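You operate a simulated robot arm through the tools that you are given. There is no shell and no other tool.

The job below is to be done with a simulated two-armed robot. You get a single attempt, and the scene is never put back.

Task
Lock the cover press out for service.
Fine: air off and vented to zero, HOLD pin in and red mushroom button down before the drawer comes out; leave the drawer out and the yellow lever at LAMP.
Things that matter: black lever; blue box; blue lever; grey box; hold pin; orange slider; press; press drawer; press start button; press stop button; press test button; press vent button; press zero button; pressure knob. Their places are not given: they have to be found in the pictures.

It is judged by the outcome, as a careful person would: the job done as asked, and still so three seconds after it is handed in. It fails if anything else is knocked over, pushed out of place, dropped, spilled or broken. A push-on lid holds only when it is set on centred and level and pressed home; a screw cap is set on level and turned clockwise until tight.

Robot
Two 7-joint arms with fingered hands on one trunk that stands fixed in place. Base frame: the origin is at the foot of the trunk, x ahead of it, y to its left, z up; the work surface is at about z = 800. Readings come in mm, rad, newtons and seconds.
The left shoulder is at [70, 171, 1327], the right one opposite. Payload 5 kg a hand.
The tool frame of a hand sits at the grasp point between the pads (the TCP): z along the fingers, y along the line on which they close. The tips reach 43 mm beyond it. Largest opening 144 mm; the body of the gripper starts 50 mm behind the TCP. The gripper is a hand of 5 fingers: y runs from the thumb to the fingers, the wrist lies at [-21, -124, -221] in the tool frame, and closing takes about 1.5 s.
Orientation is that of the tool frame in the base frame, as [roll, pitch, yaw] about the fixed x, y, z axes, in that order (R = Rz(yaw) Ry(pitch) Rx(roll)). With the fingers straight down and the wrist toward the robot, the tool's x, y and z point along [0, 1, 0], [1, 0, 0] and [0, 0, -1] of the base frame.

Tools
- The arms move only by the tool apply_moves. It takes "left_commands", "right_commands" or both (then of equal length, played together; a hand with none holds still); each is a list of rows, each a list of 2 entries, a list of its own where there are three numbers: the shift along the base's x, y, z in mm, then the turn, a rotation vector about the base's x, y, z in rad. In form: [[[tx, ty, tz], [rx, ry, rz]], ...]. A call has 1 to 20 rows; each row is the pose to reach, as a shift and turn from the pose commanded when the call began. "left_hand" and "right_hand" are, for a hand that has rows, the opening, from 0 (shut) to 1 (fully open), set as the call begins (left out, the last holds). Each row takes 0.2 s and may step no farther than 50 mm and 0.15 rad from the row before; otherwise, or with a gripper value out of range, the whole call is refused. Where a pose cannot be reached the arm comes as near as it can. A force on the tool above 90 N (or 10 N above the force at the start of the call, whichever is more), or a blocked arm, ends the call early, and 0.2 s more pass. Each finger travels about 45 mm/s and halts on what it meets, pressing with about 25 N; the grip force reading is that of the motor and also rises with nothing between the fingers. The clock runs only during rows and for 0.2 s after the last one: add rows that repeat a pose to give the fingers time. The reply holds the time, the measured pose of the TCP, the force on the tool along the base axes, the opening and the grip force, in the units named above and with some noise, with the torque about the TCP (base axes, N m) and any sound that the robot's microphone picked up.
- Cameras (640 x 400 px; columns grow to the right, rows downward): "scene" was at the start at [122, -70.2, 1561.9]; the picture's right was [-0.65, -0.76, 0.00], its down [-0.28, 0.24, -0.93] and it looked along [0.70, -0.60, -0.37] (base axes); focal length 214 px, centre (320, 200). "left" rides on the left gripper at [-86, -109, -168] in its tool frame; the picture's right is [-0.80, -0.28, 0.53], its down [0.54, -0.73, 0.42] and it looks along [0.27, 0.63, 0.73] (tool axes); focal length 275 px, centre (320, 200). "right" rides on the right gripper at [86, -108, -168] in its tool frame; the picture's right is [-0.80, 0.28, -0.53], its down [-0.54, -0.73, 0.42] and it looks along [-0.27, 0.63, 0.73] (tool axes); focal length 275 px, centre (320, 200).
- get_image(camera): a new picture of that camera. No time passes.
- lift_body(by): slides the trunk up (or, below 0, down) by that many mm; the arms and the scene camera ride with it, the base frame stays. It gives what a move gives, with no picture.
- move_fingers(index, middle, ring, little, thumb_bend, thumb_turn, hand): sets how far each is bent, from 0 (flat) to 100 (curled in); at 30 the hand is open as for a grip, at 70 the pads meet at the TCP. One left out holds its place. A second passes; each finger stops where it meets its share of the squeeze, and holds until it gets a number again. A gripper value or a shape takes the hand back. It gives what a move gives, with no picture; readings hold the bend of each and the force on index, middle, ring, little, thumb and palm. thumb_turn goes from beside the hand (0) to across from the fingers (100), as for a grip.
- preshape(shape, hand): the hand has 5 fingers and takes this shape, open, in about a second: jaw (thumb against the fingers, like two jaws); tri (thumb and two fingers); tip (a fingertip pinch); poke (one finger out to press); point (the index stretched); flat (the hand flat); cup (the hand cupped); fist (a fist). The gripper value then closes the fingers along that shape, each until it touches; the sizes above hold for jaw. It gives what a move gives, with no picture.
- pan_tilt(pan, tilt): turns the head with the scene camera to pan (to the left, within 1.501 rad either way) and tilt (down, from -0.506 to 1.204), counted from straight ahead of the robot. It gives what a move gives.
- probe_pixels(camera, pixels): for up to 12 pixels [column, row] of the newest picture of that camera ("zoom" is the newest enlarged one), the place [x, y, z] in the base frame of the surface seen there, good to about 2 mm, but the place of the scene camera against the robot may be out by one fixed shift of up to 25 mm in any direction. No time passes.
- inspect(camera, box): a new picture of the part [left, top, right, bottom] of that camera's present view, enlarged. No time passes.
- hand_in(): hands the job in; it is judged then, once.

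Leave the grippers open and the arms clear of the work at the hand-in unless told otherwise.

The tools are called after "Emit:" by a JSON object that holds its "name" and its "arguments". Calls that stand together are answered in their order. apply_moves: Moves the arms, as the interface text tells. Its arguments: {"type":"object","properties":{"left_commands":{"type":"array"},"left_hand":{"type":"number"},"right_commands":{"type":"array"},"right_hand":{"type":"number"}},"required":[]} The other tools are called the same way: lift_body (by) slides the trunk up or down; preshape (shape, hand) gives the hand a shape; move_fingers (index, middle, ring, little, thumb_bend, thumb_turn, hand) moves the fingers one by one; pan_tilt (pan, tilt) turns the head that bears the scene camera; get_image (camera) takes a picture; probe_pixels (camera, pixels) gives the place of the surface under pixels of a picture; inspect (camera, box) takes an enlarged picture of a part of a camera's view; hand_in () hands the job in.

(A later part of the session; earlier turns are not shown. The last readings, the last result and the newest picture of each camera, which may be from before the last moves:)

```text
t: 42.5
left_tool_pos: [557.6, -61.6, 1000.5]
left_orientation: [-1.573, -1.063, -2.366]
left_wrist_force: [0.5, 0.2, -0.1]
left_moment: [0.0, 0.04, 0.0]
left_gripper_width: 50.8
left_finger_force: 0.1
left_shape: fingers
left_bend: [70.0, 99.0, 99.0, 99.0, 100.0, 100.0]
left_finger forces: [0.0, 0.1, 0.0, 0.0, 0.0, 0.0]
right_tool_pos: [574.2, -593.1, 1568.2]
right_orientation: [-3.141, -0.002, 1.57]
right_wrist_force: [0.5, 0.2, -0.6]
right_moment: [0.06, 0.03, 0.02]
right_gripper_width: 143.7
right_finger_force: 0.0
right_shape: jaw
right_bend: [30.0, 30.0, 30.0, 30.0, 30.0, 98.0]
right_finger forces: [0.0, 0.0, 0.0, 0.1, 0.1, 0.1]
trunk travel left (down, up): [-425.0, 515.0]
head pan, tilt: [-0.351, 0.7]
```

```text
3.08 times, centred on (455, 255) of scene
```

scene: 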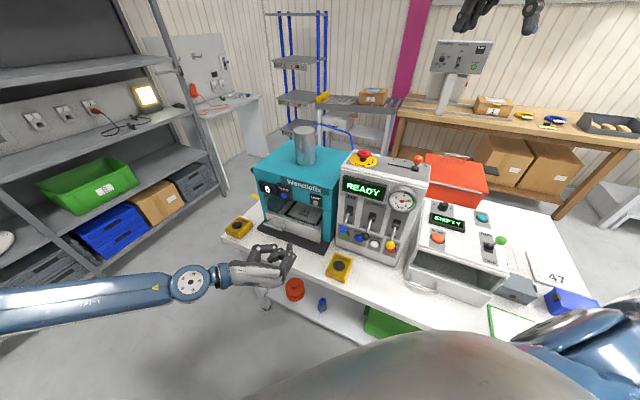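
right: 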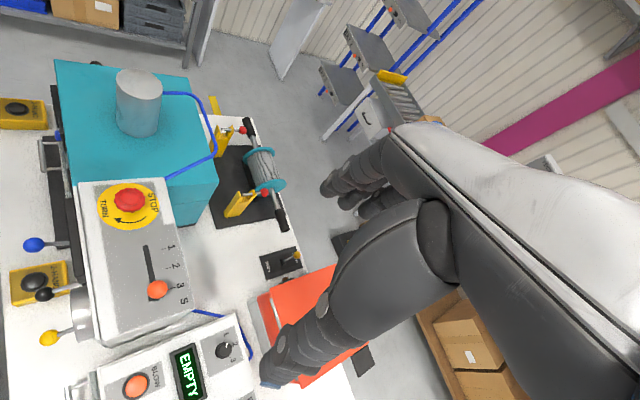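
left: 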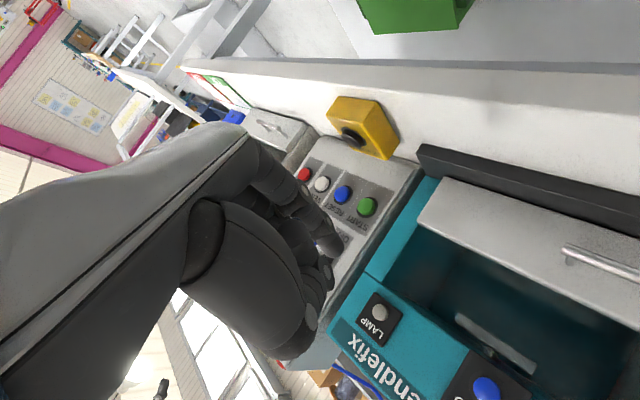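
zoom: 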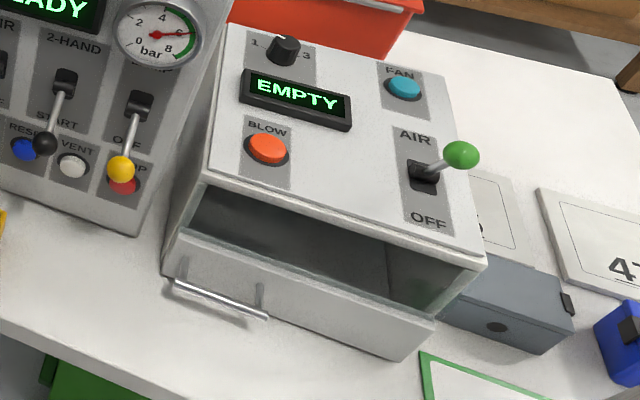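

The unit's front-left corner is well to the right of where the hand will be. I move in front of VENT with the rolled hand.

Emit:
{"name": "apply_moves", "arguments": {"left_commands": [[[-16, -39, -9], [0, 0, 0]], [[-32, -78, -18], [0, 0, 0]], [[-49, -117, -27], [0, 0, 0]], [[-65, -155, -40], [0, 0, 0]], [[-84, -183, -52], [0, 0, 0]], [[-103, -211, -64], [0, 0, 0]], [[-122, -239, -73], [0, 0, 0]], [[-122, -239, -73], [0, 0, 0]]]}}

Emit:
{"name": "get_image", "arguments": {"camera": "scene"}}

Emit:
{"name": "get_image", "arguments": {"camera": "left"}}

```text
t: 44.3
left_tool_pos: [437.5, -299.3, 928.3]
left_orientation: [-1.573, -1.063, -2.367]
left_wrist_force: [0.2, 0.7, 0.2]
left_moment: [-0.01, 0.03, 0.0]
left_gripper_width: 50.7
left_finger_force: 0.1
left_shape: fingers
left_bend: [70.0, 99.0, 99.0, 99.0, 100.0, 100.0]
left_finger forces: [0.1, 0.0, 0.0, 0.1, 0.1, 0.0]
right_tool_pos: [573.0, -591.7, 1569.5]
right_orientation: [3.142, 0.0, 1.572]
right_wrist_force: [0.7, 0.7, 0.3]
right_moment: [-0.04, 0.0, 0.03]
right_gripper_width: 143.8
right_finger_force: 0.1
right_shape: jaw
right_bend: [30.0, 30.0, 30.0, 30.0, 30.0, 98.0]
right_finger forces: [0.1, 0.0, 0.1, 0.0, 0.0, 0.0]
trunk travel left (down, up): [-425.0, 515.0]
head pan, tilt: [-0.351, 0.7]
```

```text
taken
```

scene: 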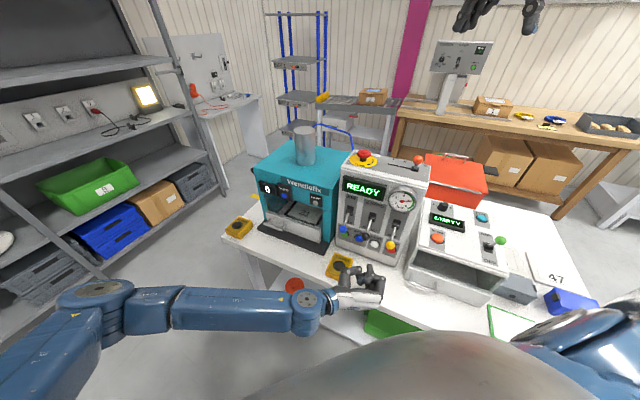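

```text
taken
```

left: 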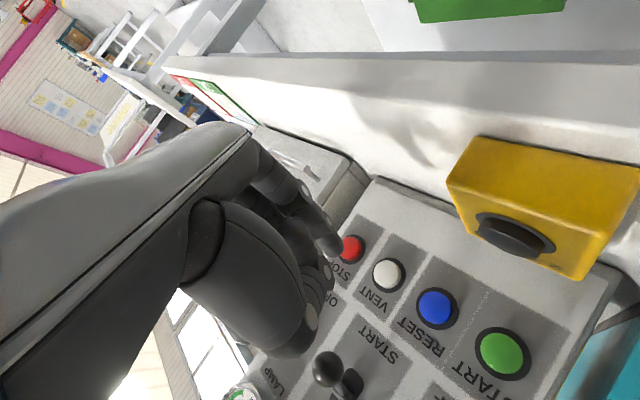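

The view is good: VENT at (389,274), index tip at (337,248). I probe VENT again and the tip.

Emit:
{"name": "probe_pixels", "arguments": {"camera": "left", "pixels": [[388, 274], [436, 308], [501, 352], [352, 248], [335, 250], [328, 243], [338, 245], [328, 368]]}}

Emit:
{"name": "inspect", "arguments": {"camera": "left", "box": [260, 180, 440, 320]}}

```text
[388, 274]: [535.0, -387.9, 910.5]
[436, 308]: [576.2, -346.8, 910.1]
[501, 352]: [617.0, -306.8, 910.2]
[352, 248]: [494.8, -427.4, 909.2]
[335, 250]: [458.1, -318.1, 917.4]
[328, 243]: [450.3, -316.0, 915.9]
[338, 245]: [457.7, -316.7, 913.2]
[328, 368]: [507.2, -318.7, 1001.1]
```

```text
2.86 times, centred on (350, 250) of left
```

zoom: 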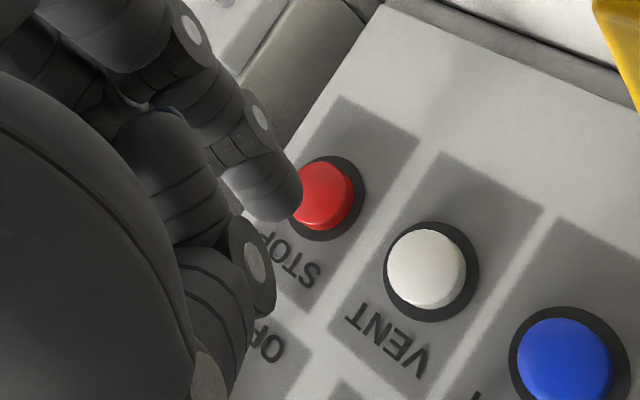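

Aim: the tip is a few mm high, so I lower 6 mm while advancing 75 mm, stopping ~17 mm before contact.

Emit:
{"name": "apply_moves", "arguments": {"left_commands": [[[14, -16, -3], [0, 0, 0]], [[27, -29, -6], [0, 0, 0]], [[40, -42, -6], [0, 0, 0]], [[51, -55, -6], [0, 0, 0]], [[51, -55, -6], [0, 0, 0]]]}}

Emit:
{"name": "get_image", "arguments": {"camera": "left"}}

Emit:
{"name": "inspect", "arguments": {"camera": "scene", "box": [325, 150, 435, 320]}}

```text
t: 45.5
left_tool_pos: [486.1, -356.2, 924.4]
left_orientation: [-1.57, -1.065, -2.373]
left_wrist_force: [-0.2, 0.0, 0.1]
left_moment: [-0.05, 0.01, 0.03]
left_gripper_width: 50.7
left_finger_force: 0.1
left_shape: fingers
left_bend: [70.0, 99.0, 99.0, 99.0, 100.0, 100.0]
left_finger forces: [0.0, 0.0, 0.0, 0.0, 0.1, 0.1]
right_tool_pos: [571.5, -591.2, 1570.2]
right_orientation: [3.14, 0.0, 1.571]
right_wrist_force: [-0.7, 0.2, 0.0]
right_moment: [-0.03, 0.01, -0.01]
right_gripper_width: 143.7
right_finger_force: 0.1
right_shape: jaw
right_bend: [30.0, 30.0, 30.0, 30.0, 30.0, 98.0]
right_finger forces: [0.0, 0.0, 0.1, 0.1, 0.0, 0.1]
trunk travel left (down, up): [-425.0, 515.0]
head pan, tilt: [-0.351, 0.7]
```

```text
taken
```

left: 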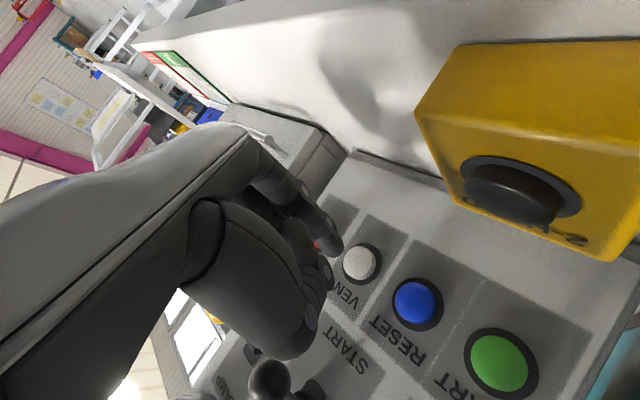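

```text
2.35 times, centred on (380, 235) of scene
```

zoom: 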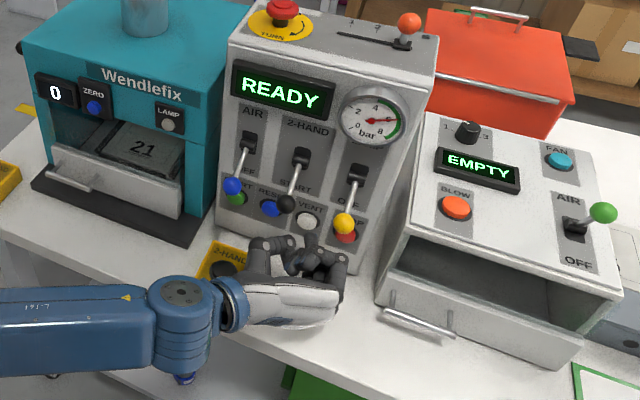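

About 17 mm to go and VENT lines up with the tip. I press in with small steps.

Emit:
{"name": "apply_moves", "arguments": {"left_commands": [[[5.6, -2.9, -1], [0, 0, 0]], [[9.8, -7.1, -1], [0, 0, 0]], [[13.3, -10.7, -1], [0, 0, 0]], [[15.4, -12.8, -1], [0, 0, 0]], [[17.5, -15, -1], [0, 0, 0]], [[17.5, -15, -1], [0, 0, 0]]]}}

Emit:
{"name": "get_image", "arguments": {"camera": "left"}}

Emit:
{"name": "inspect", "arguments": {"camera": "scene", "box": [325, 150, 435, 320]}}

```text
t: 46.9
left_tool_pos: [501.3, -369.8, 920.5]
left_orientation: [-1.573, -1.064, -2.371]
left_wrist_force: [-14.5, 13.9, -6.3]
left_moment: [0.46, 0.43, -0.08]
left_gripper_width: 50.2
left_finger_force: 10.4
left_shape: fingers
left_bend: [70.0, 99.0, 99.0, 99.0, 100.0, 100.0]
left_finger forces: [19.8, 0.0, 0.1, 0.0, 0.0, 0.0]
right_tool_pos: [570.6, -591.1, 1570.7]
right_orientation: [-3.141, 0.0, 1.572]
right_wrist_force: [0.2, -0.3, 0.2]
right_moment: [0.0, 0.0, -0.03]
right_gripper_width: 143.7
right_finger_force: 0.1
right_shape: jaw
right_bend: [30.0, 30.0, 30.0, 30.0, 30.0, 98.0]
right_finger forces: [0.0, 0.0, 0.0, 0.0, 0.0, 0.1]
trunk travel left (down, up): [-425.0, 515.0]
head pan, tilt: [-0.351, 0.7]
heard: click
```

```text
taken
```

left: 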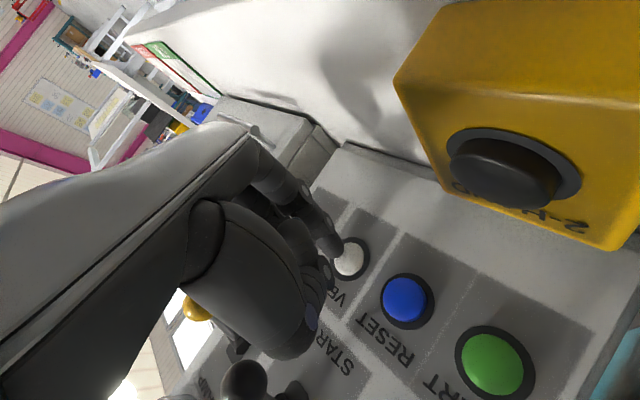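

```text
2.35 times, centred on (380, 235) of scene
```

zoom: 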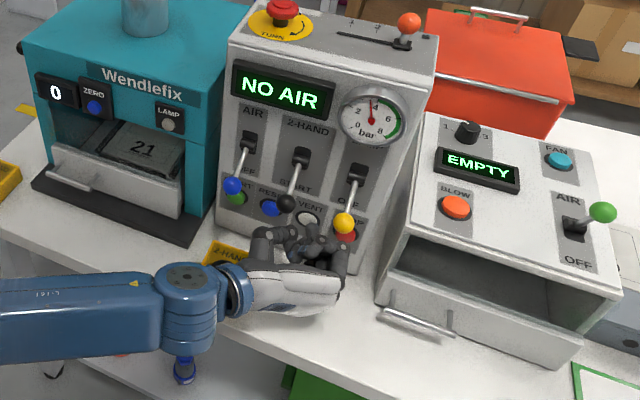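

Click heard, the display reads "NO AIR" and the gauge is falling (about 4). I hold VENT in until it reads zero.

Emit:
{"name": "apply_moves", "arguments": {"left_commands": [[[0, 0, 0], [0, 0, 0]], [[0, 0, 0], [0, 0, 0]], [[0, 0, 0], [0, 0, 0]], [[0, 0, 0], [0, 0, 0]], [[0, 0, 0], [0, 0, 0]], [[0, 0, 0], [0, 0, 0]], [[0, 0, 0], [0, 0, 0]], [[0, 0, 0], [0, 0, 0]], [[0, 0, 0], [0, 0, 0]], [[0, 0, 0], [0, 0, 0]], [[0, 0, 0], [0, 0, 0]], [[0, 0, 0], [0, 0, 0]]]}}

Emit:
{"name": "inspect", "arguments": {"camera": "scene", "box": [335, 170, 425, 270]}}

```text
t: 49.5
left_tool_pos: [502.5, -369.4, 920.9]
left_orientation: [-1.569, -1.062, -2.373]
left_wrist_force: [-18.3, 16.3, -8.1]
left_moment: [0.53, 0.58, -0.15]
left_gripper_width: 50.3
left_finger_force: 12.7
left_shape: fingers
left_bend: [70.0, 99.0, 99.0, 99.0, 100.0, 100.0]
left_finger forces: [24.7, 0.1, 0.1, 0.0, 0.0, 0.0]
right_tool_pos: [569.4, -590.6, 1569.9]
right_orientation: [-3.141, 0.0, 1.571]
right_wrist_force: [-0.3, 0.3, 0.0]
right_moment: [0.0, -0.02, 0.0]
right_gripper_width: 144.0
right_finger_force: 0.1
right_shape: jaw
right_bend: [30.0, 30.0, 30.0, 30.0, 30.0, 98.0]
right_finger forces: [0.1, 0.1, 0.0, 0.0, 0.1, 0.0]
trunk travel left (down, up): [-425.0, 515.0]
head pan, tilt: [-0.351, 0.7]
```

```text
4.00 times, centred on (380, 220) of scene
```

zoom: 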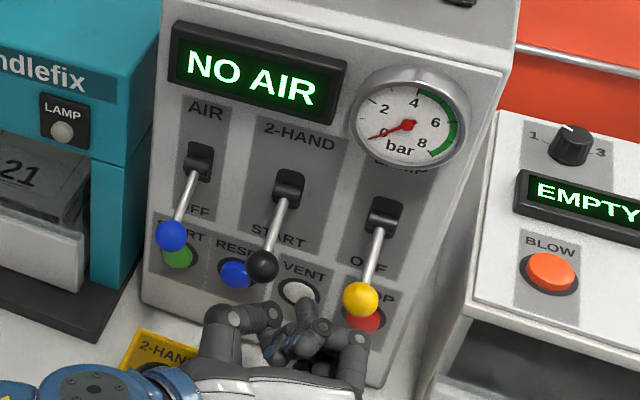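

The needle is at or almost at 0. I hold a little longer to be sure it is fully vented.

Emit:
{"name": "apply_moves", "arguments": {"left_commands": [[[0, 0, 0], [0, 0, 0]], [[0, 0, 0], [0, 0, 0]], [[0, 0, 0], [0, 0, 0]], [[0, 0, 0], [0, 0, 0]], [[0, 0, 0], [0, 0, 0]], [[0, 0, 0], [0, 0, 0]], [[0, 0, 0], [0, 0, 0]], [[0, 0, 0], [0, 0, 0]], [[0, 0, 0], [0, 0, 0]], [[0, 0, 0], [0, 0, 0]]]}}

Emit:
{"name": "inspect", "arguments": {"camera": "scene", "box": [370, 175, 430, 225]}}

```text
t: 51.7
left_tool_pos: [502.6, -369.4, 923.1]
left_orientation: [-1.566, -1.062, -2.379]
left_wrist_force: [-18.6, 17.0, -7.7]
left_moment: [0.5, 0.58, -0.19]
left_gripper_width: 50.1
left_finger_force: 12.2
left_shape: fingers
left_bend: [70.0, 99.0, 99.0, 99.0, 100.0, 100.0]
left_finger forces: [25.4, 0.0, 0.0, 0.0, 0.1, 0.0]
right_tool_pos: [570.8, -590.1, 1571.8]
right_orientation: [3.14, 0.001, 1.571]
right_wrist_force: [-0.7, 1.2, 0.1]
right_moment: [-0.03, -0.02, 0.0]
right_gripper_width: 143.9
right_finger_force: 0.1
right_shape: jaw
right_bend: [30.0, 30.0, 30.0, 30.0, 30.0, 98.0]
right_finger forces: [0.1, 0.1, 0.1, 0.1, 0.1, 0.0]
trunk travel left (down, up): [-425.0, 515.0]
head pan, tilt: [-0.351, 0.7]
```

```text
8.00 times, centred on (400, 200) of scene
```

zoom: 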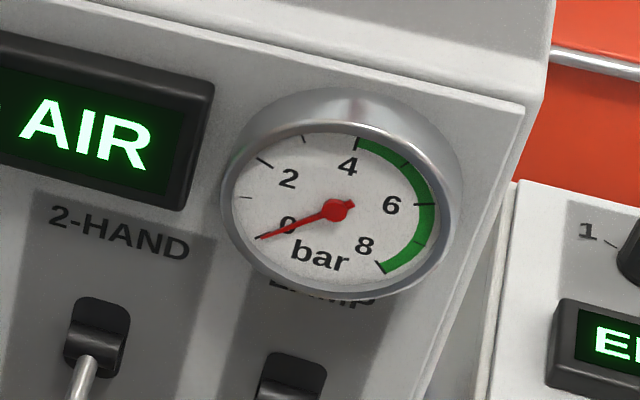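

Gauge reads zero and the display says NO AIR. I withdraw straight back from VENT.

Emit:
{"name": "apply_moves", "arguments": {"left_commands": [[[-10, 10, 0], [0, 0, 0]], [[-25, 25, 0], [0, 0, 0]], [[-45, 46, 0], [0, 0, 0]], [[-65, 66, 0], [0, 0, 0]], [[-65, 66, 0], [0, 0, 0]]]}}

Emit:
{"name": "inspect", "arguments": {"camera": "scene", "box": [325, 140, 445, 280]}}

```text
t: 52.9
left_tool_pos: [438.9, -304.3, 921.7]
left_orientation: [-1.57, -1.063, -2.372]
left_wrist_force: [0.3, -0.1, 0.6]
left_moment: [0.0, -0.02, -0.02]
left_gripper_width: 51.0
left_finger_force: 0.1
left_shape: fingers
left_bend: [70.0, 99.0, 99.0, 99.0, 100.0, 100.0]
left_finger forces: [0.1, 0.1, 0.0, 0.1, 0.1, 0.0]
right_tool_pos: [571.7, -593.1, 1569.3]
right_orientation: [3.141, -0.001, 1.571]
right_wrist_force: [-0.5, -0.3, -0.9]
right_moment: [0.02, 0.01, 0.01]
right_gripper_width: 143.5
right_finger_force: 0.3
right_shape: jaw
right_bend: [30.0, 30.0, 30.0, 30.0, 30.0, 98.0]
right_finger forces: [0.1, 0.0, 0.0, 0.0, 0.0, 0.1]
trunk travel left (down, up): [-425.0, 515.0]
head pan, tilt: [-0.351, 0.7]
```

```text
2.86 times, centred on (385, 210) of scene
```

zoom: 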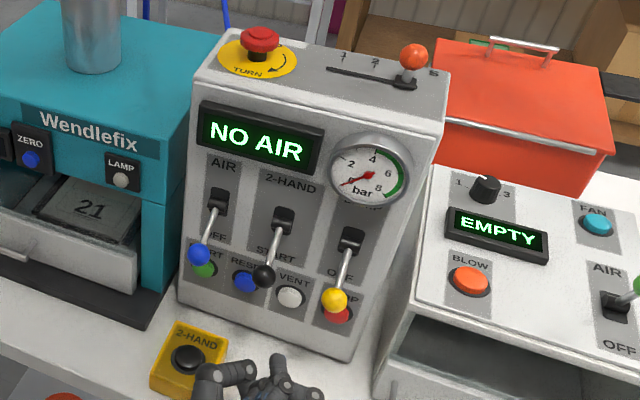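

All as intended. I probe the gauge rim and yellow ball for clearances before lifting the yellow lever.

Emit:
{"name": "probe_pixels", "arguments": {"camera": "zoom", "pixels": [[365, 205], [332, 175], [408, 175], [370, 140], [334, 298], [350, 240], [345, 268], [300, 165], [315, 120]]}}

```text
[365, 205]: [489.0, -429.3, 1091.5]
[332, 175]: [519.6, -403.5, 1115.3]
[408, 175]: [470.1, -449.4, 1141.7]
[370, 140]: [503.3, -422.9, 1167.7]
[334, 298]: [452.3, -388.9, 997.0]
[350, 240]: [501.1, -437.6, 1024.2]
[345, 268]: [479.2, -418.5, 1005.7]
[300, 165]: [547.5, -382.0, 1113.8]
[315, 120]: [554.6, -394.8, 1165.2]
```

Clearances are fine (gauge bottom about 1110, 21 mm proud). I raise the hand in the free space and roll another 30°, so the fingers come under the ball and the thumb above it.

Emit:
{"name": "apply_moves", "arguments": {"left_commands": [[[6, 8, 16], [0.073, -0.075, 0]], [[12, 16, 32], [0.146, -0.15, 0]], [[18, 24, 48], [0.22, -0.224, 0]], [[25, 31, 64], [0.293, -0.299, 0]], [[31, 38, 79], [0.366, -0.374, 0]], [[31, 38, 79], [0.366, -0.374, 0]]]}}

Emit:
{"name": "get_image", "arguments": {"camera": "scene"}}

```text
t: 54.3
left_tool_pos: [469.4, -265.6, 999.7]
left_orientation: [-1.573, -0.538, -2.37]
left_wrist_force: [-0.2, 0.3, -0.4]
left_moment: [0.01, -0.01, 0.0]
left_gripper_width: 51.0
left_finger_force: 0.0
left_shape: fingers
left_bend: [70.0, 99.0, 99.0, 99.0, 100.0, 100.0]
left_finger forces: [0.1, 0.1, 0.1, 0.0, 0.0, 0.0]
right_tool_pos: [571.8, -593.1, 1569.3]
right_orientation: [3.14, 0.001, 1.571]
right_wrist_force: [-0.2, 0.0, -0.5]
right_moment: [0.05, 0.03, 0.01]
right_gripper_width: 143.6
right_finger_force: 0.0
right_shape: jaw
right_bend: [30.0, 30.0, 30.0, 30.0, 30.0, 98.0]
right_finger forces: [0.1, 0.1, 0.1, 0.0, 0.0, 0.1]
trunk travel left (down, up): [-425.0, 515.0]
head pan, tilt: [-0.351, 0.7]
```

```text
taken
```

scene: 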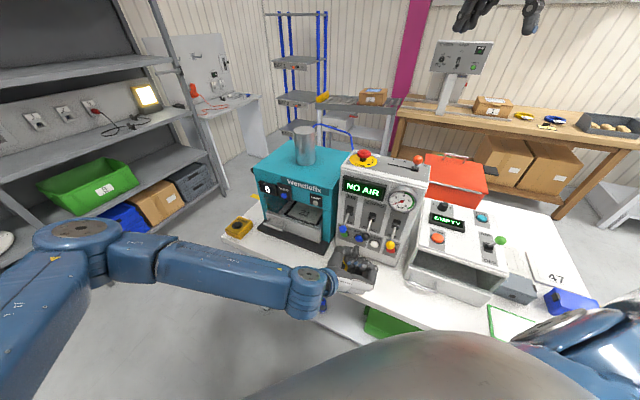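

Tracked exactly. Now I put the hand in the "tri" shape (thumb and two fingers) here, well away from the panel.

Emit:
{"name": "preshape", "arguments": {"hand": "left", "shape": "tri"}}

Emit:
{"name": "apply_moves", "arguments": {"left_commands": [[[0, 0, 0], [0, 0, 0]], [[0, 0, 0], [0, 0, 0]], [[0, 0, 0], [0, 0, 0]], [[0, 0, 0], [0, 0, 0]]], "left_hand": 0.5}}

Emit:
{"name": "get_image", "arguments": {"camera": "left"}}

Emit:
{"name": "inspect", "arguments": {"camera": "scene", "box": [290, 200, 430, 320]}}

```text
t: 55.2
left_tool_pos: [469.3, -265.7, 998.7]
left_orientation: [-1.572, -0.54, -2.37]
left_wrist_force: [-0.4, -0.8, 0.1]
left_moment: [0.02, -0.03, -0.02]
left_gripper_width: 143.6
left_finger_force: 0.0
left_shape: tri
left_bend: [30.0, 30.0, 99.0, 99.0, 30.0, 98.0]
left_finger forces: [0.0, 0.0, 0.1, 0.0, 0.0, 0.0]
right_tool_pos: [572.0, -592.5, 1569.2]
right_orientation: [-3.139, 0.0, 1.57]
right_wrist_force: [0.3, 0.2, -0.6]
right_moment: [0.0, 0.0, 0.02]
right_gripper_width: 143.8
right_finger_force: 0.1
right_shape: jaw
right_bend: [30.0, 30.0, 30.0, 30.0, 30.0, 98.0]
right_finger forces: [0.0, 0.1, 0.0, 0.0, 0.0, 0.0]
trunk travel left (down, up): [-425.0, 515.0]
head pan, tilt: [-0.351, 0.7]
```

```text
t: 56.2
left_tool_pos: [468.9, -266.0, 1000.1]
left_orientation: [-1.573, -0.54, -2.37]
left_wrist_force: [0.3, -0.1, 0.5]
left_moment: [0.03, -0.01, -0.01]
left_gripper_width: 72.6
left_finger_force: 0.0
left_shape: tri
left_bend: [74.0, 45.0, 99.0, 99.0, 70.0, 100.0]
left_finger forces: [0.0, 0.0, 0.0, 0.1, 0.0, 0.0]
right_tool_pos: [573.5, -592.4, 1570.0]
right_orientation: [3.14, 0.001, 1.571]
right_wrist_force: [0.2, -0.6, -0.3]
right_moment: [0.02, -0.03, -0.01]
right_gripper_width: 143.4
right_finger_force: 0.1
right_shape: jaw
right_bend: [30.0, 30.0, 30.0, 30.0, 30.0, 98.0]
right_finger forces: [0.1, 0.0, 0.0, 0.0, 0.0, 0.0]
trunk travel left (down, up): [-425.0, 515.0]
head pan, tilt: [-0.351, 0.7]
```

```text
taken
```

left: 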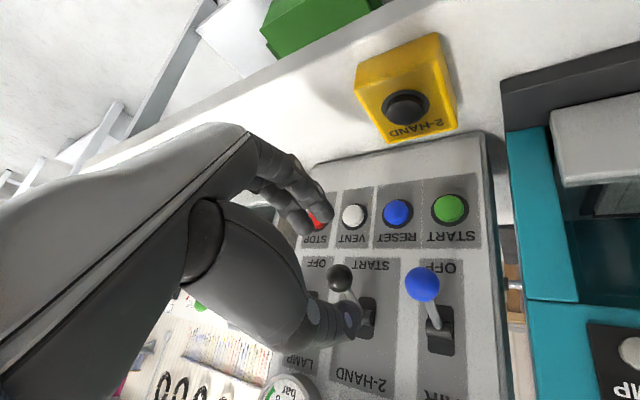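

```text
3.33 times, centred on (360, 260) of scene
```

zoom: 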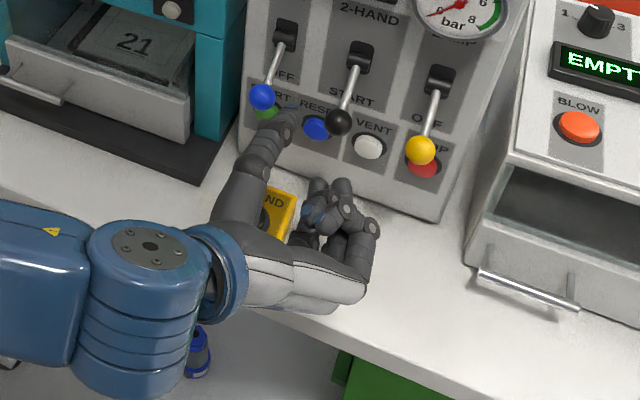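

The thumb sticks far out in that shape, so the simpler two-finger poke (tips slope up toward the panel like a hook) is better for lifting the ball from below. I switch back to poke.

Emit:
{"name": "preshape", "arguments": {"hand": "left", "shape": "poke"}}

Emit:
{"name": "get_image", "arguments": {"camera": "left"}}

Emit:
{"name": "inspect", "arguments": {"camera": "scene", "box": [290, 200, 430, 320]}}

```text
t: 57.1
left_tool_pos: [469.2, -265.4, 999.7]
left_orientation: [-1.572, -0.54, -2.371]
left_wrist_force: [-0.1, 0.7, 0.0]
left_moment: [0.0, -0.04, -0.01]
left_gripper_width: 0.0
left_finger_force: 0.0
left_shape: poke
left_bend: [70.0, 70.0, 99.0, 99.0, 100.0, 100.0]
left_finger forces: [0.0, 0.0, 0.1, 0.1, 0.0, 0.0]
right_tool_pos: [572.5, -593.5, 1569.7]
right_orientation: [3.141, 0.0, 1.57]
right_wrist_force: [1.3, -0.2, -0.2]
right_moment: [0.01, 0.01, -0.01]
right_gripper_width: 143.6
right_finger_force: 0.1
right_shape: jaw
right_bend: [30.0, 30.0, 30.0, 30.0, 30.0, 98.0]
right_finger forces: [0.1, 0.0, 0.1, 0.0, 0.0, 0.0]
trunk travel left (down, up): [-425.0, 515.0]
head pan, tilt: [-0.351, 0.7]
```

```text
taken
```

left: 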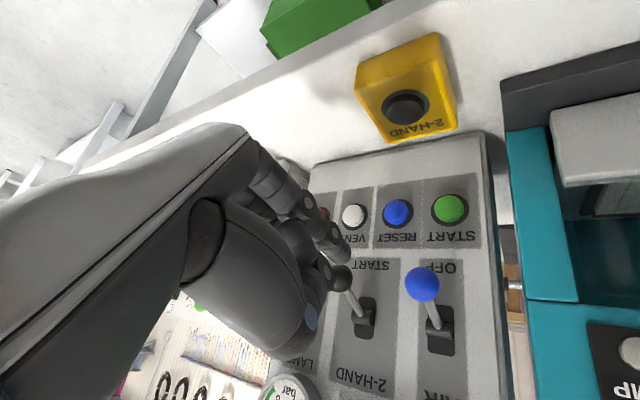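

```text
3.33 times, centred on (360, 260) of scene
```

zoom: 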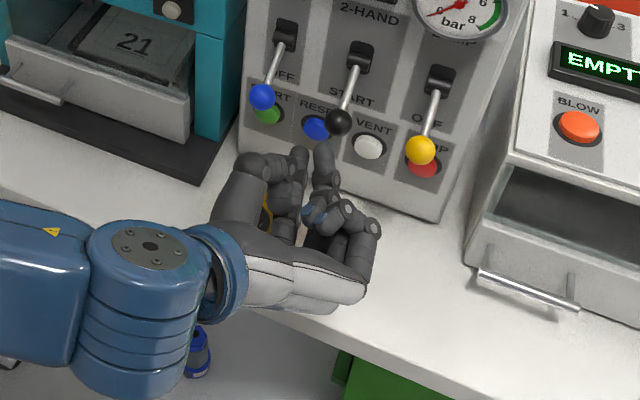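

I probe the fingertip (322,150) and the thumb parts (300,155), (250,165) in this zoom.

Emit:
{"name": "probe_pixels", "arguments": {"camera": "zoom", "pixels": [[323, 150], [320, 170], [300, 153], [290, 165], [285, 190], [250, 165], [325, 195], [345, 215], [372, 228], [295, 210]]}}

Emit:
{"name": "inspect", "arguments": {"camera": "scene", "box": [335, 235, 385, 285]}}

```text
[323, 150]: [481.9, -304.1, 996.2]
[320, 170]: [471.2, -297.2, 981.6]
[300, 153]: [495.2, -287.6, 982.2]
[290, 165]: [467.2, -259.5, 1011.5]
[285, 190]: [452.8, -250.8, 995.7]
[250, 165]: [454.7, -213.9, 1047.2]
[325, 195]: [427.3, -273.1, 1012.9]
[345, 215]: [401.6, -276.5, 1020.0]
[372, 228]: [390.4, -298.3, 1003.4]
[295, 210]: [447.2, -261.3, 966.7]
```

```text
8.00 times, centred on (360, 260) of scene
```

zoom: 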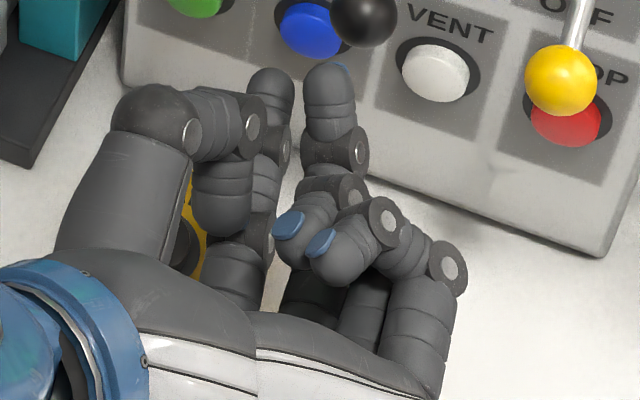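

Index and middle are both extended with the thumb folded to the upper left, leaving a pocket for the ball. I slide right to stand in front of the yellow lever, a bit below ball height.

Emit:
{"name": "apply_moves", "arguments": {"left_commands": [[[-18, -18, -8], [0, 0, 0]], [[-36, -36, -16], [0, 0, 0]], [[-54, -54, -22], [0, 0, 0]], [[-70, -71, -25], [0, 0, 0]], [[-70, -71, -25], [0, 0, 0]]]}}

Emit:
{"name": "get_image", "arguments": {"camera": "left"}}

Emit:
{"name": "inspect", "arguments": {"camera": "scene", "box": [320, 200, 440, 320]}}

```text
t: 58.3
left_tool_pos: [400.2, -336.3, 975.2]
left_orientation: [-1.573, -0.538, -2.368]
left_wrist_force: [-0.8, 0.2, -0.7]
left_moment: [0.02, -0.06, -0.01]
left_gripper_width: 0.3
left_finger_force: 0.1
left_shape: poke
left_bend: [70.0, 70.0, 99.0, 99.0, 100.0, 100.0]
left_finger forces: [0.1, 0.1, 0.0, 0.0, 0.0, 0.1]
right_tool_pos: [572.4, -592.6, 1569.7]
right_orientation: [-3.141, 0.001, 1.571]
right_wrist_force: [0.0, 0.7, -0.1]
right_moment: [-0.01, 0.02, 0.01]
right_gripper_width: 143.6
right_finger_force: 0.0
right_shape: jaw
right_bend: [30.0, 30.0, 30.0, 30.0, 30.0, 98.0]
right_finger forces: [0.1, 0.1, 0.0, 0.0, 0.0, 0.0]
trunk travel left (down, up): [-425.0, 515.0]
head pan, tilt: [-0.351, 0.7]
```

```text
taken
```

left: 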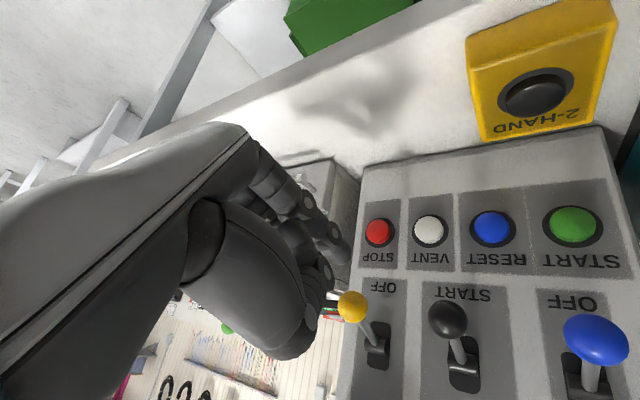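

```text
3.33 times, centred on (380, 260) of scene
```

zoom: 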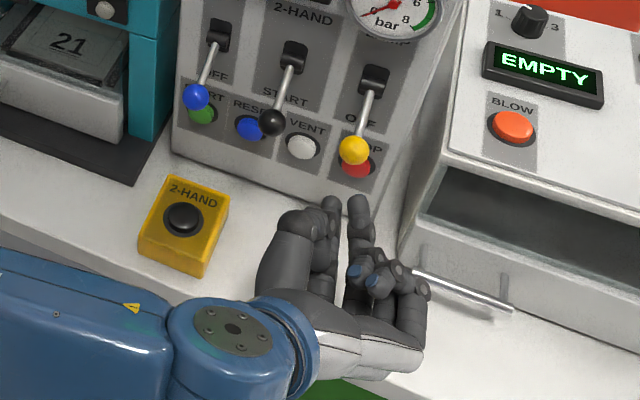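

I probe ball and both fingertips in the same zoom for the sideways alignment.

Emit:
{"name": "probe_pixels", "arguments": {"camera": "zoom", "pixels": [[330, 204], [331, 215], [357, 204], [357, 215], [355, 150], [298, 218], [318, 218], [280, 222]]}}

Emit:
{"name": "probe_pixels", "arguments": {"camera": "left", "pixels": [[352, 306], [449, 318], [340, 240], [335, 255], [322, 268]]}}

```text
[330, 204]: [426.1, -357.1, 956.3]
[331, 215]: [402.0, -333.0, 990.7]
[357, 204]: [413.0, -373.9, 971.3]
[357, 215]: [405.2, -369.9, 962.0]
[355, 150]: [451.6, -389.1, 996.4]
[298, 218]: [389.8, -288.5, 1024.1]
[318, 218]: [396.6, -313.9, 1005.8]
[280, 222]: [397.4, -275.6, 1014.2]
```

```text
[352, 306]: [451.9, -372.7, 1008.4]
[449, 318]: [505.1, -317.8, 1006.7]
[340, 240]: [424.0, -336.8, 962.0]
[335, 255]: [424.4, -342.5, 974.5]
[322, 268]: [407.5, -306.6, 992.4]
```

The pocket lines up with the ball (ball u 55.6 between index 60 and middle 39). I lower 6 mm and slide in 50 mm beneath the ball.

Emit:
{"name": "apply_moves", "arguments": {"left_commands": [[[0, 0, -6], [0, 0, 0]], [[10, -10, -6], [0, 0, 0]], [[20, -20, -6], [0, 0, 0]], [[29, -29, -6], [0, 0, 0]], [[35, -35.6, -6], [0, 0, 0]], [[35, -35.6, -6], [0, 0, 0]]]}}

Emit:
{"name": "get_image", "arguments": {"camera": "left"}}

Emit:
{"name": "inspect", "arguments": {"camera": "scene", "box": [330, 180, 440, 290]}}

```text
t: 59.7
left_tool_pos: [435.3, -373.5, 968.7]
left_orientation: [-1.573, -0.54, -2.371]
left_wrist_force: [0.8, -0.1, 0.5]
left_moment: [0.0, -0.01, 0.01]
left_gripper_width: 0.0
left_finger_force: 0.1
left_shape: poke
left_bend: [70.0, 70.0, 99.0, 99.0, 100.0, 100.0]
left_finger forces: [0.1, 0.0, 0.0, 0.0, 0.0, 0.0]
right_tool_pos: [572.3, -591.8, 1570.3]
right_orientation: [-3.141, -0.001, 1.571]
right_wrist_force: [0.0, -0.2, 0.1]
right_moment: [0.0, 0.02, -0.03]
right_gripper_width: 143.9
right_finger_force: 0.0
right_shape: jaw
right_bend: [30.0, 30.0, 30.0, 30.0, 30.0, 98.0]
right_finger forces: [0.0, 0.0, 0.0, 0.1, 0.0, 0.1]
trunk travel left (down, up): [-425.0, 515.0]
head pan, tilt: [-0.351, 0.7]
```

```text
taken
```

left: 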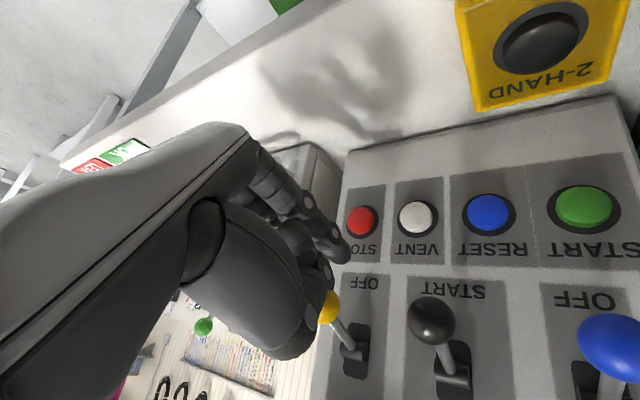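

```text
3.64 times, centred on (385, 235) of scene
```

zoom: 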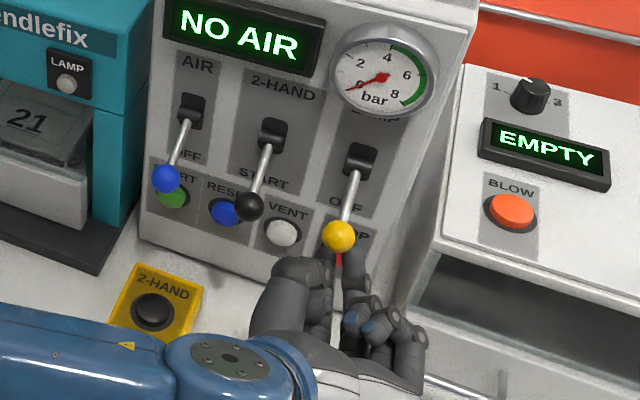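

The ball sits right above the two fingers. I lift straight up in small steps.

Emit:
{"name": "apply_moves", "arguments": {"left_commands": [[[0, 0, 10], [0, 0, 0]], [[0, 0, 20], [0, 0, 0]], [[0, 0, 28], [0, 0, 0]], [[0, 0, 36], [0, 0, 0]], [[0, 0, 44], [0, 0, 0]], [[0, 0, 52], [0, 0, 0]], [[0, 0, 60], [0, 0, 0]]]}}

Emit:
{"name": "get_image", "arguments": {"camera": "left"}}

Emit:
{"name": "inspect", "arguments": {"camera": "scene", "box": [330, 180, 440, 290]}}

```text
t: 61.3
left_tool_pos: [433.3, -374.3, 1030.0]
left_orientation: [-1.573, -0.54, -2.369]
left_wrist_force: [-0.2, 0.1, 0.4]
left_moment: [0.02, 0.03, 0.01]
left_gripper_width: 0.0
left_finger_force: 0.2
left_shape: poke
left_bend: [70.0, 70.0, 99.0, 99.0, 100.0, 100.0]
left_finger forces: [0.0, 0.0, 0.1, 0.0, 0.1, 0.0]
right_tool_pos: [573.6, -592.6, 1570.0]
right_orientation: [3.141, 0.0, 1.57]
right_wrist_force: [-0.5, -0.8, 0.5]
right_moment: [-0.01, 0.01, 0.04]
right_gripper_width: 143.8
right_finger_force: 0.1
right_shape: jaw
right_bend: [30.0, 30.0, 30.0, 30.0, 30.0, 98.0]
right_finger forces: [0.1, 0.1, 0.0, 0.1, 0.0, 0.0]
trunk travel left (down, up): [-425.0, 515.0]
head pan, tilt: [-0.351, 0.7]
```

```text
taken
```

left: 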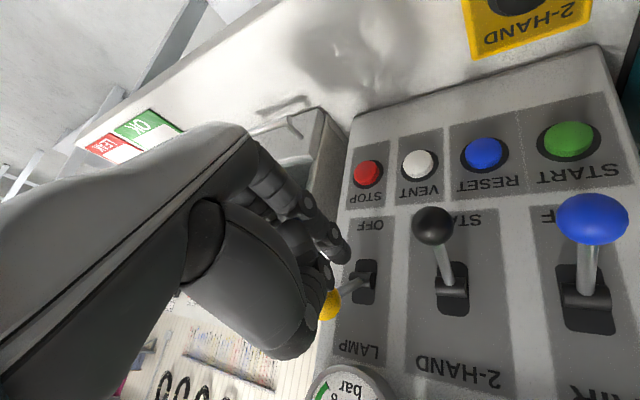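

```text
3.64 times, centred on (385, 235) of scene
```

zoom: 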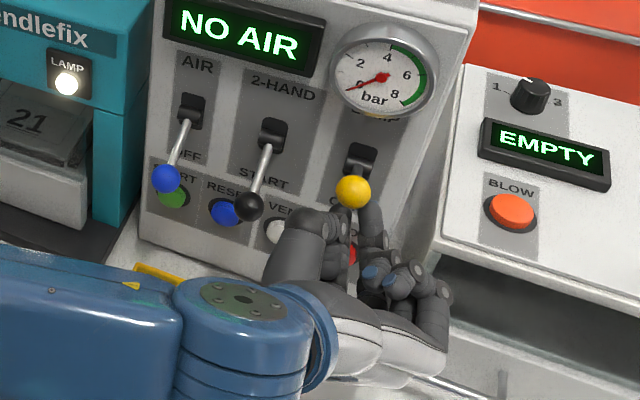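

The LAMP light on the press is lit and the yellow ball has gone up. I probe the ball's height.

Emit:
{"name": "probe_pixels", "arguments": {"camera": "zoom", "pixels": [[352, 190], [165, 180], [248, 207]]}}

Emit:
{"name": "inspect", "arguments": {"camera": "left", "box": [270, 200, 420, 350]}}

```text
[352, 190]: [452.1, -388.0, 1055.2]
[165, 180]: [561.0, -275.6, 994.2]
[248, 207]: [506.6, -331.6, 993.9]
```

```text
2.67 times, centred on (345, 275) of left
```

zoom: 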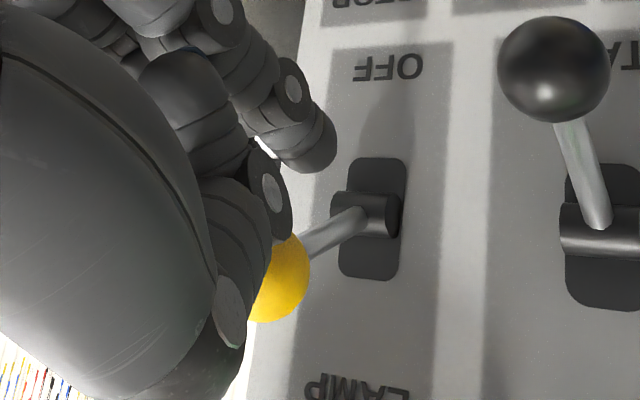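

The ball is at the same height the blue one had when up, so the lever is fully at LAMP. I retreat straight back, then to the left.

Emit:
{"name": "apply_moves", "arguments": {"left_commands": [[[-10, 10, -2], [0, 0, 0]], [[-25, 25, -2], [0, 0, 0]], [[-42, 43, -2], [0, 0, 0]], [[-20, 75, 0], [0, 0, 0]], [[10, 110, 0], [0, 0, 0]], [[40, 145, 0], [0, 0, 0]], [[70, 180, 0], [0, 0, 0]], [[100, 215, 0], [0, 0, 0]], [[125, 250, 0], [0, 0, 0]]]}}

Emit:
{"name": "get_image", "arguments": {"camera": "scene"}}

Emit:
{"name": "inspect", "arguments": {"camera": "scene", "box": [330, 140, 440, 280]}}

```text
t: 63.3
left_tool_pos: [558.5, -122.1, 1029.7]
left_orientation: [-1.572, -0.542, -2.37]
left_wrist_force: [-0.8, 0.6, -0.2]
left_moment: [0.0, 0.0, 0.01]
left_gripper_width: 0.1
left_finger_force: 0.0
left_shape: poke
left_bend: [70.0, 70.0, 99.0, 99.0, 100.0, 100.0]
left_finger forces: [0.1, 0.1, 0.1, 0.1, 0.0, 0.0]
right_tool_pos: [572.5, -592.3, 1569.9]
right_orientation: [-3.14, 0.0, 1.569]
right_wrist_force: [0.8, 0.1, -0.1]
right_moment: [0.0, 0.0, -0.01]
right_gripper_width: 143.7
right_finger_force: 0.1
right_shape: jaw
right_bend: [30.0, 30.0, 30.0, 30.0, 30.0, 98.0]
right_finger forces: [0.1, 0.1, 0.0, 0.0, 0.0, 0.0]
trunk travel left (down, up): [-425.0, 515.0]
head pan, tilt: [-0.351, 0.7]
```

```text
taken
```

scene: 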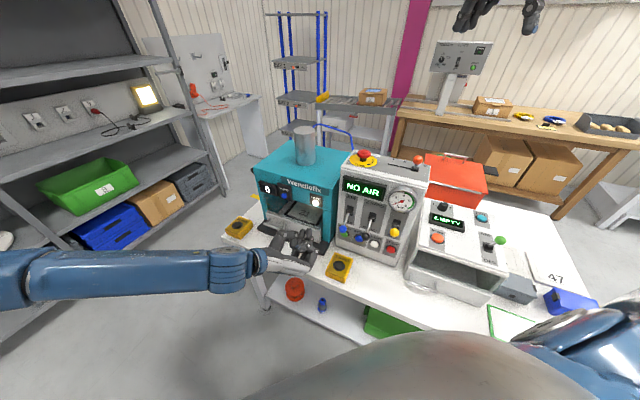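

```text
2.86 times, centred on (385, 210) of scene
```

zoom: 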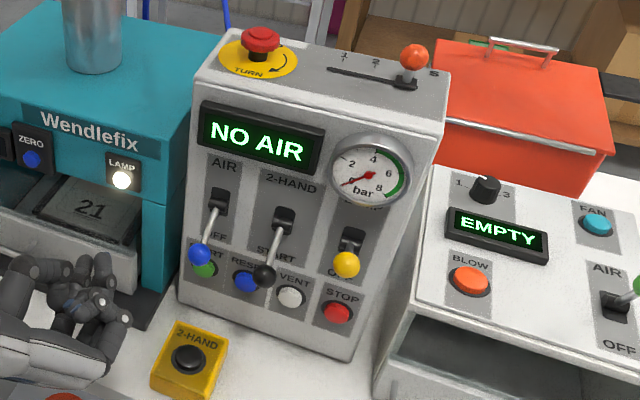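

Blue is OFF, gauge zero, yellow at LAMP with the lamp lit. Next the red mushroom: I set the right hand to poke and bring it over the mushroom (about [665,−373,1240]) from above.

Emit:
{"name": "preshape", "arguments": {"hand": "right", "shape": "poke"}}

Emit:
{"name": "apply_moves", "arguments": {"right_commands": [[[14, 35, -20], [0, 0, 0]], [[28, 70, -40], [0, 0, 0]], [[42, 105, -65], [0, 0, 0]], [[56, 140, -90], [0, 0, 0]], [[70, 170, -120], [0, 0, 0]], [[82, 198, -155], [0, 0, 0]], [[92, 219, -195], [0, 0, 0]], [[92, 219, -225], [0, 0, 0]], [[92, 219, -225], [0, 0, 0]]]}}

Emit:
{"name": "get_image", "arguments": {"camera": "right"}}

Emit:
{"name": "get_image", "arguments": {"camera": "scene"}}

```text
t: 64.2
left_tool_pos: [559.6, -122.9, 1028.5]
left_orientation: [-1.574, -0.539, -2.368]
left_wrist_force: [-0.3, -0.1, 0.3]
left_moment: [0.03, -0.03, 0.02]
left_gripper_width: 0.0
left_finger_force: 0.0
left_shape: poke
left_bend: [70.0, 70.0, 99.0, 99.0, 100.0, 100.0]
left_finger forces: [0.1, 0.0, 0.0, 0.1, 0.1, 0.0]
right_tool_pos: [572.8, -593.2, 1570.0]
right_orientation: [-3.141, 0.0, 1.57]
right_wrist_force: [0.5, -1.1, 0.0]
right_moment: [-0.01, -0.02, 0.02]
right_gripper_width: 0.1
right_finger_force: 0.0
right_shape: poke
right_bend: [70.0, 70.0, 99.0, 99.0, 100.0, 100.0]
right_finger forces: [0.0, 0.0, 0.1, 0.0, 0.0, 0.0]
trunk travel left (down, up): [-425.0, 515.0]
head pan, tilt: [-0.351, 0.7]
```

```text
t: 66.2
left_tool_pos: [558.9, -122.6, 1028.9]
left_orientation: [-1.573, -0.54, -2.369]
left_wrist_force: [0.1, 1.0, 0.3]
left_moment: [0.01, 0.01, 0.0]
left_gripper_width: 0.2
left_finger_force: 0.0
left_shape: poke
left_bend: [70.0, 70.0, 99.0, 99.0, 100.0, 100.0]
left_finger forces: [0.0, 0.0, 0.1, 0.0, 0.1, 0.0]
right_tool_pos: [661.7, -372.3, 1345.6]
right_orientation: [-3.141, -0.001, 1.572]
right_wrist_force: [0.1, 1.0, 0.9]
right_moment: [-0.03, -0.01, -0.05]
right_gripper_width: 0.0
right_finger_force: 0.0
right_shape: poke
right_bend: [70.0, 70.0, 99.0, 99.0, 100.0, 100.0]
right_finger forces: [0.0, 0.1, 0.1, 0.0, 0.1, 0.0]
trunk travel left (down, up): [-425.0, 515.0]
head pan, tilt: [-0.351, 0.7]
```

```text
taken
```

right: 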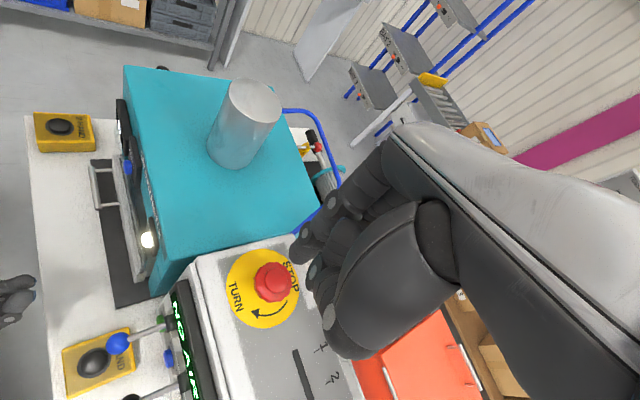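

```text
taken
```

scene: 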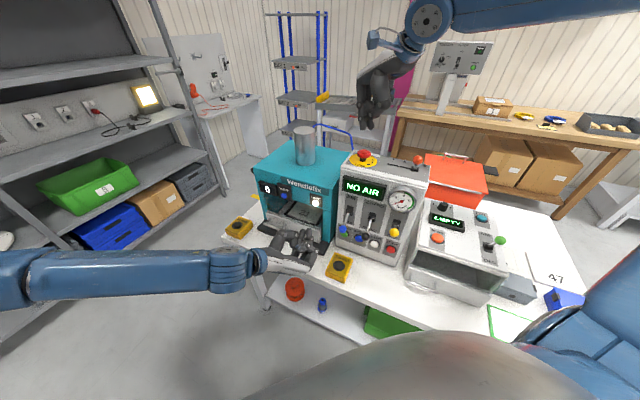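

The mushroom shows at (273,280) in the right view. I probe its top and rim for centering.

Emit:
{"name": "inspect", "arguments": {"camera": "right", "box": [200, 210, 360, 350]}}

Emit:
{"name": "probe_pixels", "arguments": {"camera": "right", "pixels": [[273, 276], [262, 280], [285, 280], [272, 266], [274, 290], [240, 290], [304, 258], [318, 276]]}}

```text
2.86 times, centred on (280, 280) of right
```

zoom: 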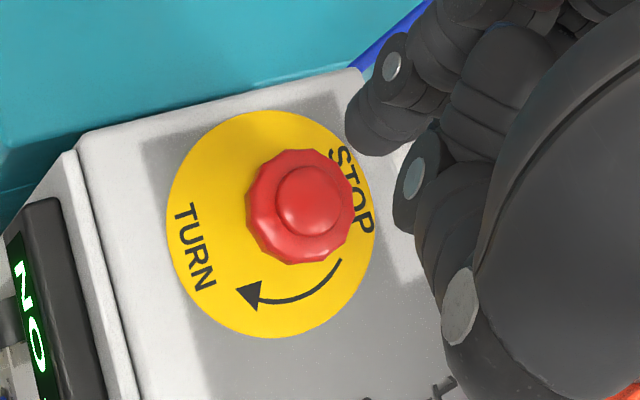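

```text
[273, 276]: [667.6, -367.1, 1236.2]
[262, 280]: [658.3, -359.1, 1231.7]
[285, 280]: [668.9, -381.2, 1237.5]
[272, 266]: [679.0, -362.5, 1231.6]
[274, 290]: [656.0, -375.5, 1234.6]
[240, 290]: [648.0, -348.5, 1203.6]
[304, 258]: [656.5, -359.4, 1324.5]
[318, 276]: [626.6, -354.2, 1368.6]
```

Mushroom centre is about [666,−370,1238]. I centre the fingertips over it and press straight down in small steps.

Emit:
{"name": "apply_moves", "arguments": {"right_commands": [[[5, 3, -25], [0, 0, 0]], [[5, 3, -48], [0, 0, 0]], [[5, 3, -56], [0, 0, 0]], [[5, 3, -62], [0, 0, 0]], [[5, 3, -66], [0, 0, 0]], [[5, 3, -70], [0, 0, 0]], [[5, 3, -74], [0, 0, 0]]]}}

Emit:
{"name": "inspect", "arguments": {"camera": "scene", "box": [320, 100, 440, 220]}}

Emit:
{"name": "get_image", "arguments": {"camera": "right"}}

```text
t: 67.8
left_tool_pos: [560.0, -122.3, 1028.5]
left_orientation: [-1.574, -0.542, -2.368]
left_wrist_force: [0.2, -0.5, 0.5]
left_moment: [0.03, -0.01, 0.0]
left_gripper_width: 0.0
left_finger_force: 0.0
left_shape: poke
left_bend: [70.0, 70.0, 99.0, 99.0, 100.0, 100.0]
left_finger forces: [0.0, 0.0, 0.1, 0.0, 0.1, 0.1]
right_tool_pos: [670.3, -369.7, 1271.8]
right_orientation: [3.14, 0.001, 1.573]
right_wrist_force: [0.2, -0.4, 4.4]
right_moment: [-0.09, 0.01, 0.03]
right_gripper_width: 0.2
right_finger_force: 0.0
right_shape: poke
right_bend: [70.0, 70.0, 99.0, 99.0, 100.0, 100.0]
right_finger forces: [0.0, 5.2, 0.0, 0.0, 0.0, 0.0]
trunk travel left (down, up): [-425.0, 515.0]
head pan, tilt: [-0.351, 0.7]
```

```text
3.33 times, centred on (380, 160) of scene
```

zoom: 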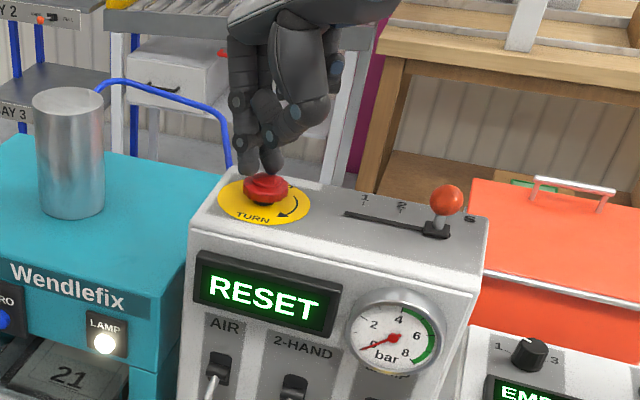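

```text
taken
```

right: 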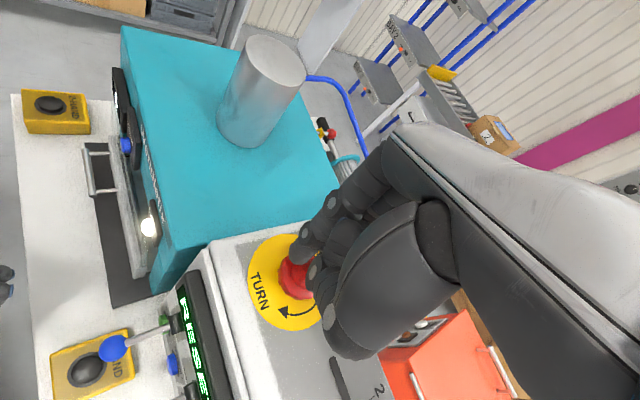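

The display changed to "RESET", so the mushroom switched. I press a few mm further to make sure it latches, then lift off.

Emit:
{"name": "apply_moves", "arguments": {"right_commands": [[[0, 0, -3], [0, 0, 0]], [[0, 0, -6], [0, 0, 0]], [[0, 0, -9], [0, 0, 0]]]}}

Emit:
{"name": "inspect", "arguments": {"camera": "scene", "box": [340, 130, 400, 190]}}

```text
t: 68.6
left_tool_pos: [558.1, -120.8, 1029.1]
left_orientation: [-1.571, -0.542, -2.371]
left_wrist_force: [-0.2, 0.6, 0.0]
left_moment: [0.0, 0.0, 0.03]
left_gripper_width: 0.1
left_finger_force: 0.0
left_shape: poke
left_bend: [70.0, 70.0, 99.0, 99.0, 100.0, 100.0]
left_finger forces: [0.0, 0.1, 0.0, 0.1, 0.1, 0.1]
right_tool_pos: [671.1, -368.5, 1266.6]
right_orientation: [3.134, 0.002, 1.574]
right_wrist_force: [13.8, -2.3, 39.1]
right_moment: [-0.84, -0.19, 0.32]
right_gripper_width: 0.0
right_finger_force: 0.0
right_shape: poke
right_bend: [70.0, 70.0, 99.0, 99.0, 100.0, 100.0]
right_finger forces: [0.1, 39.2, 0.1, 0.0, 0.0, 0.0]
trunk travel left (down, up): [-425.0, 515.0]
head pan, tilt: [-0.351, 0.7]
```

```text
6.67 times, centred on (370, 160) of scene
```

zoom: 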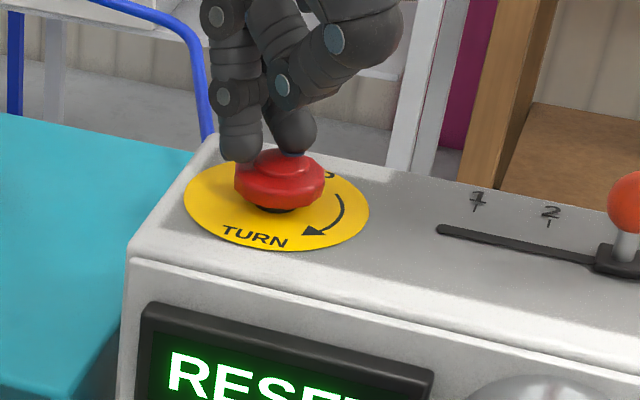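

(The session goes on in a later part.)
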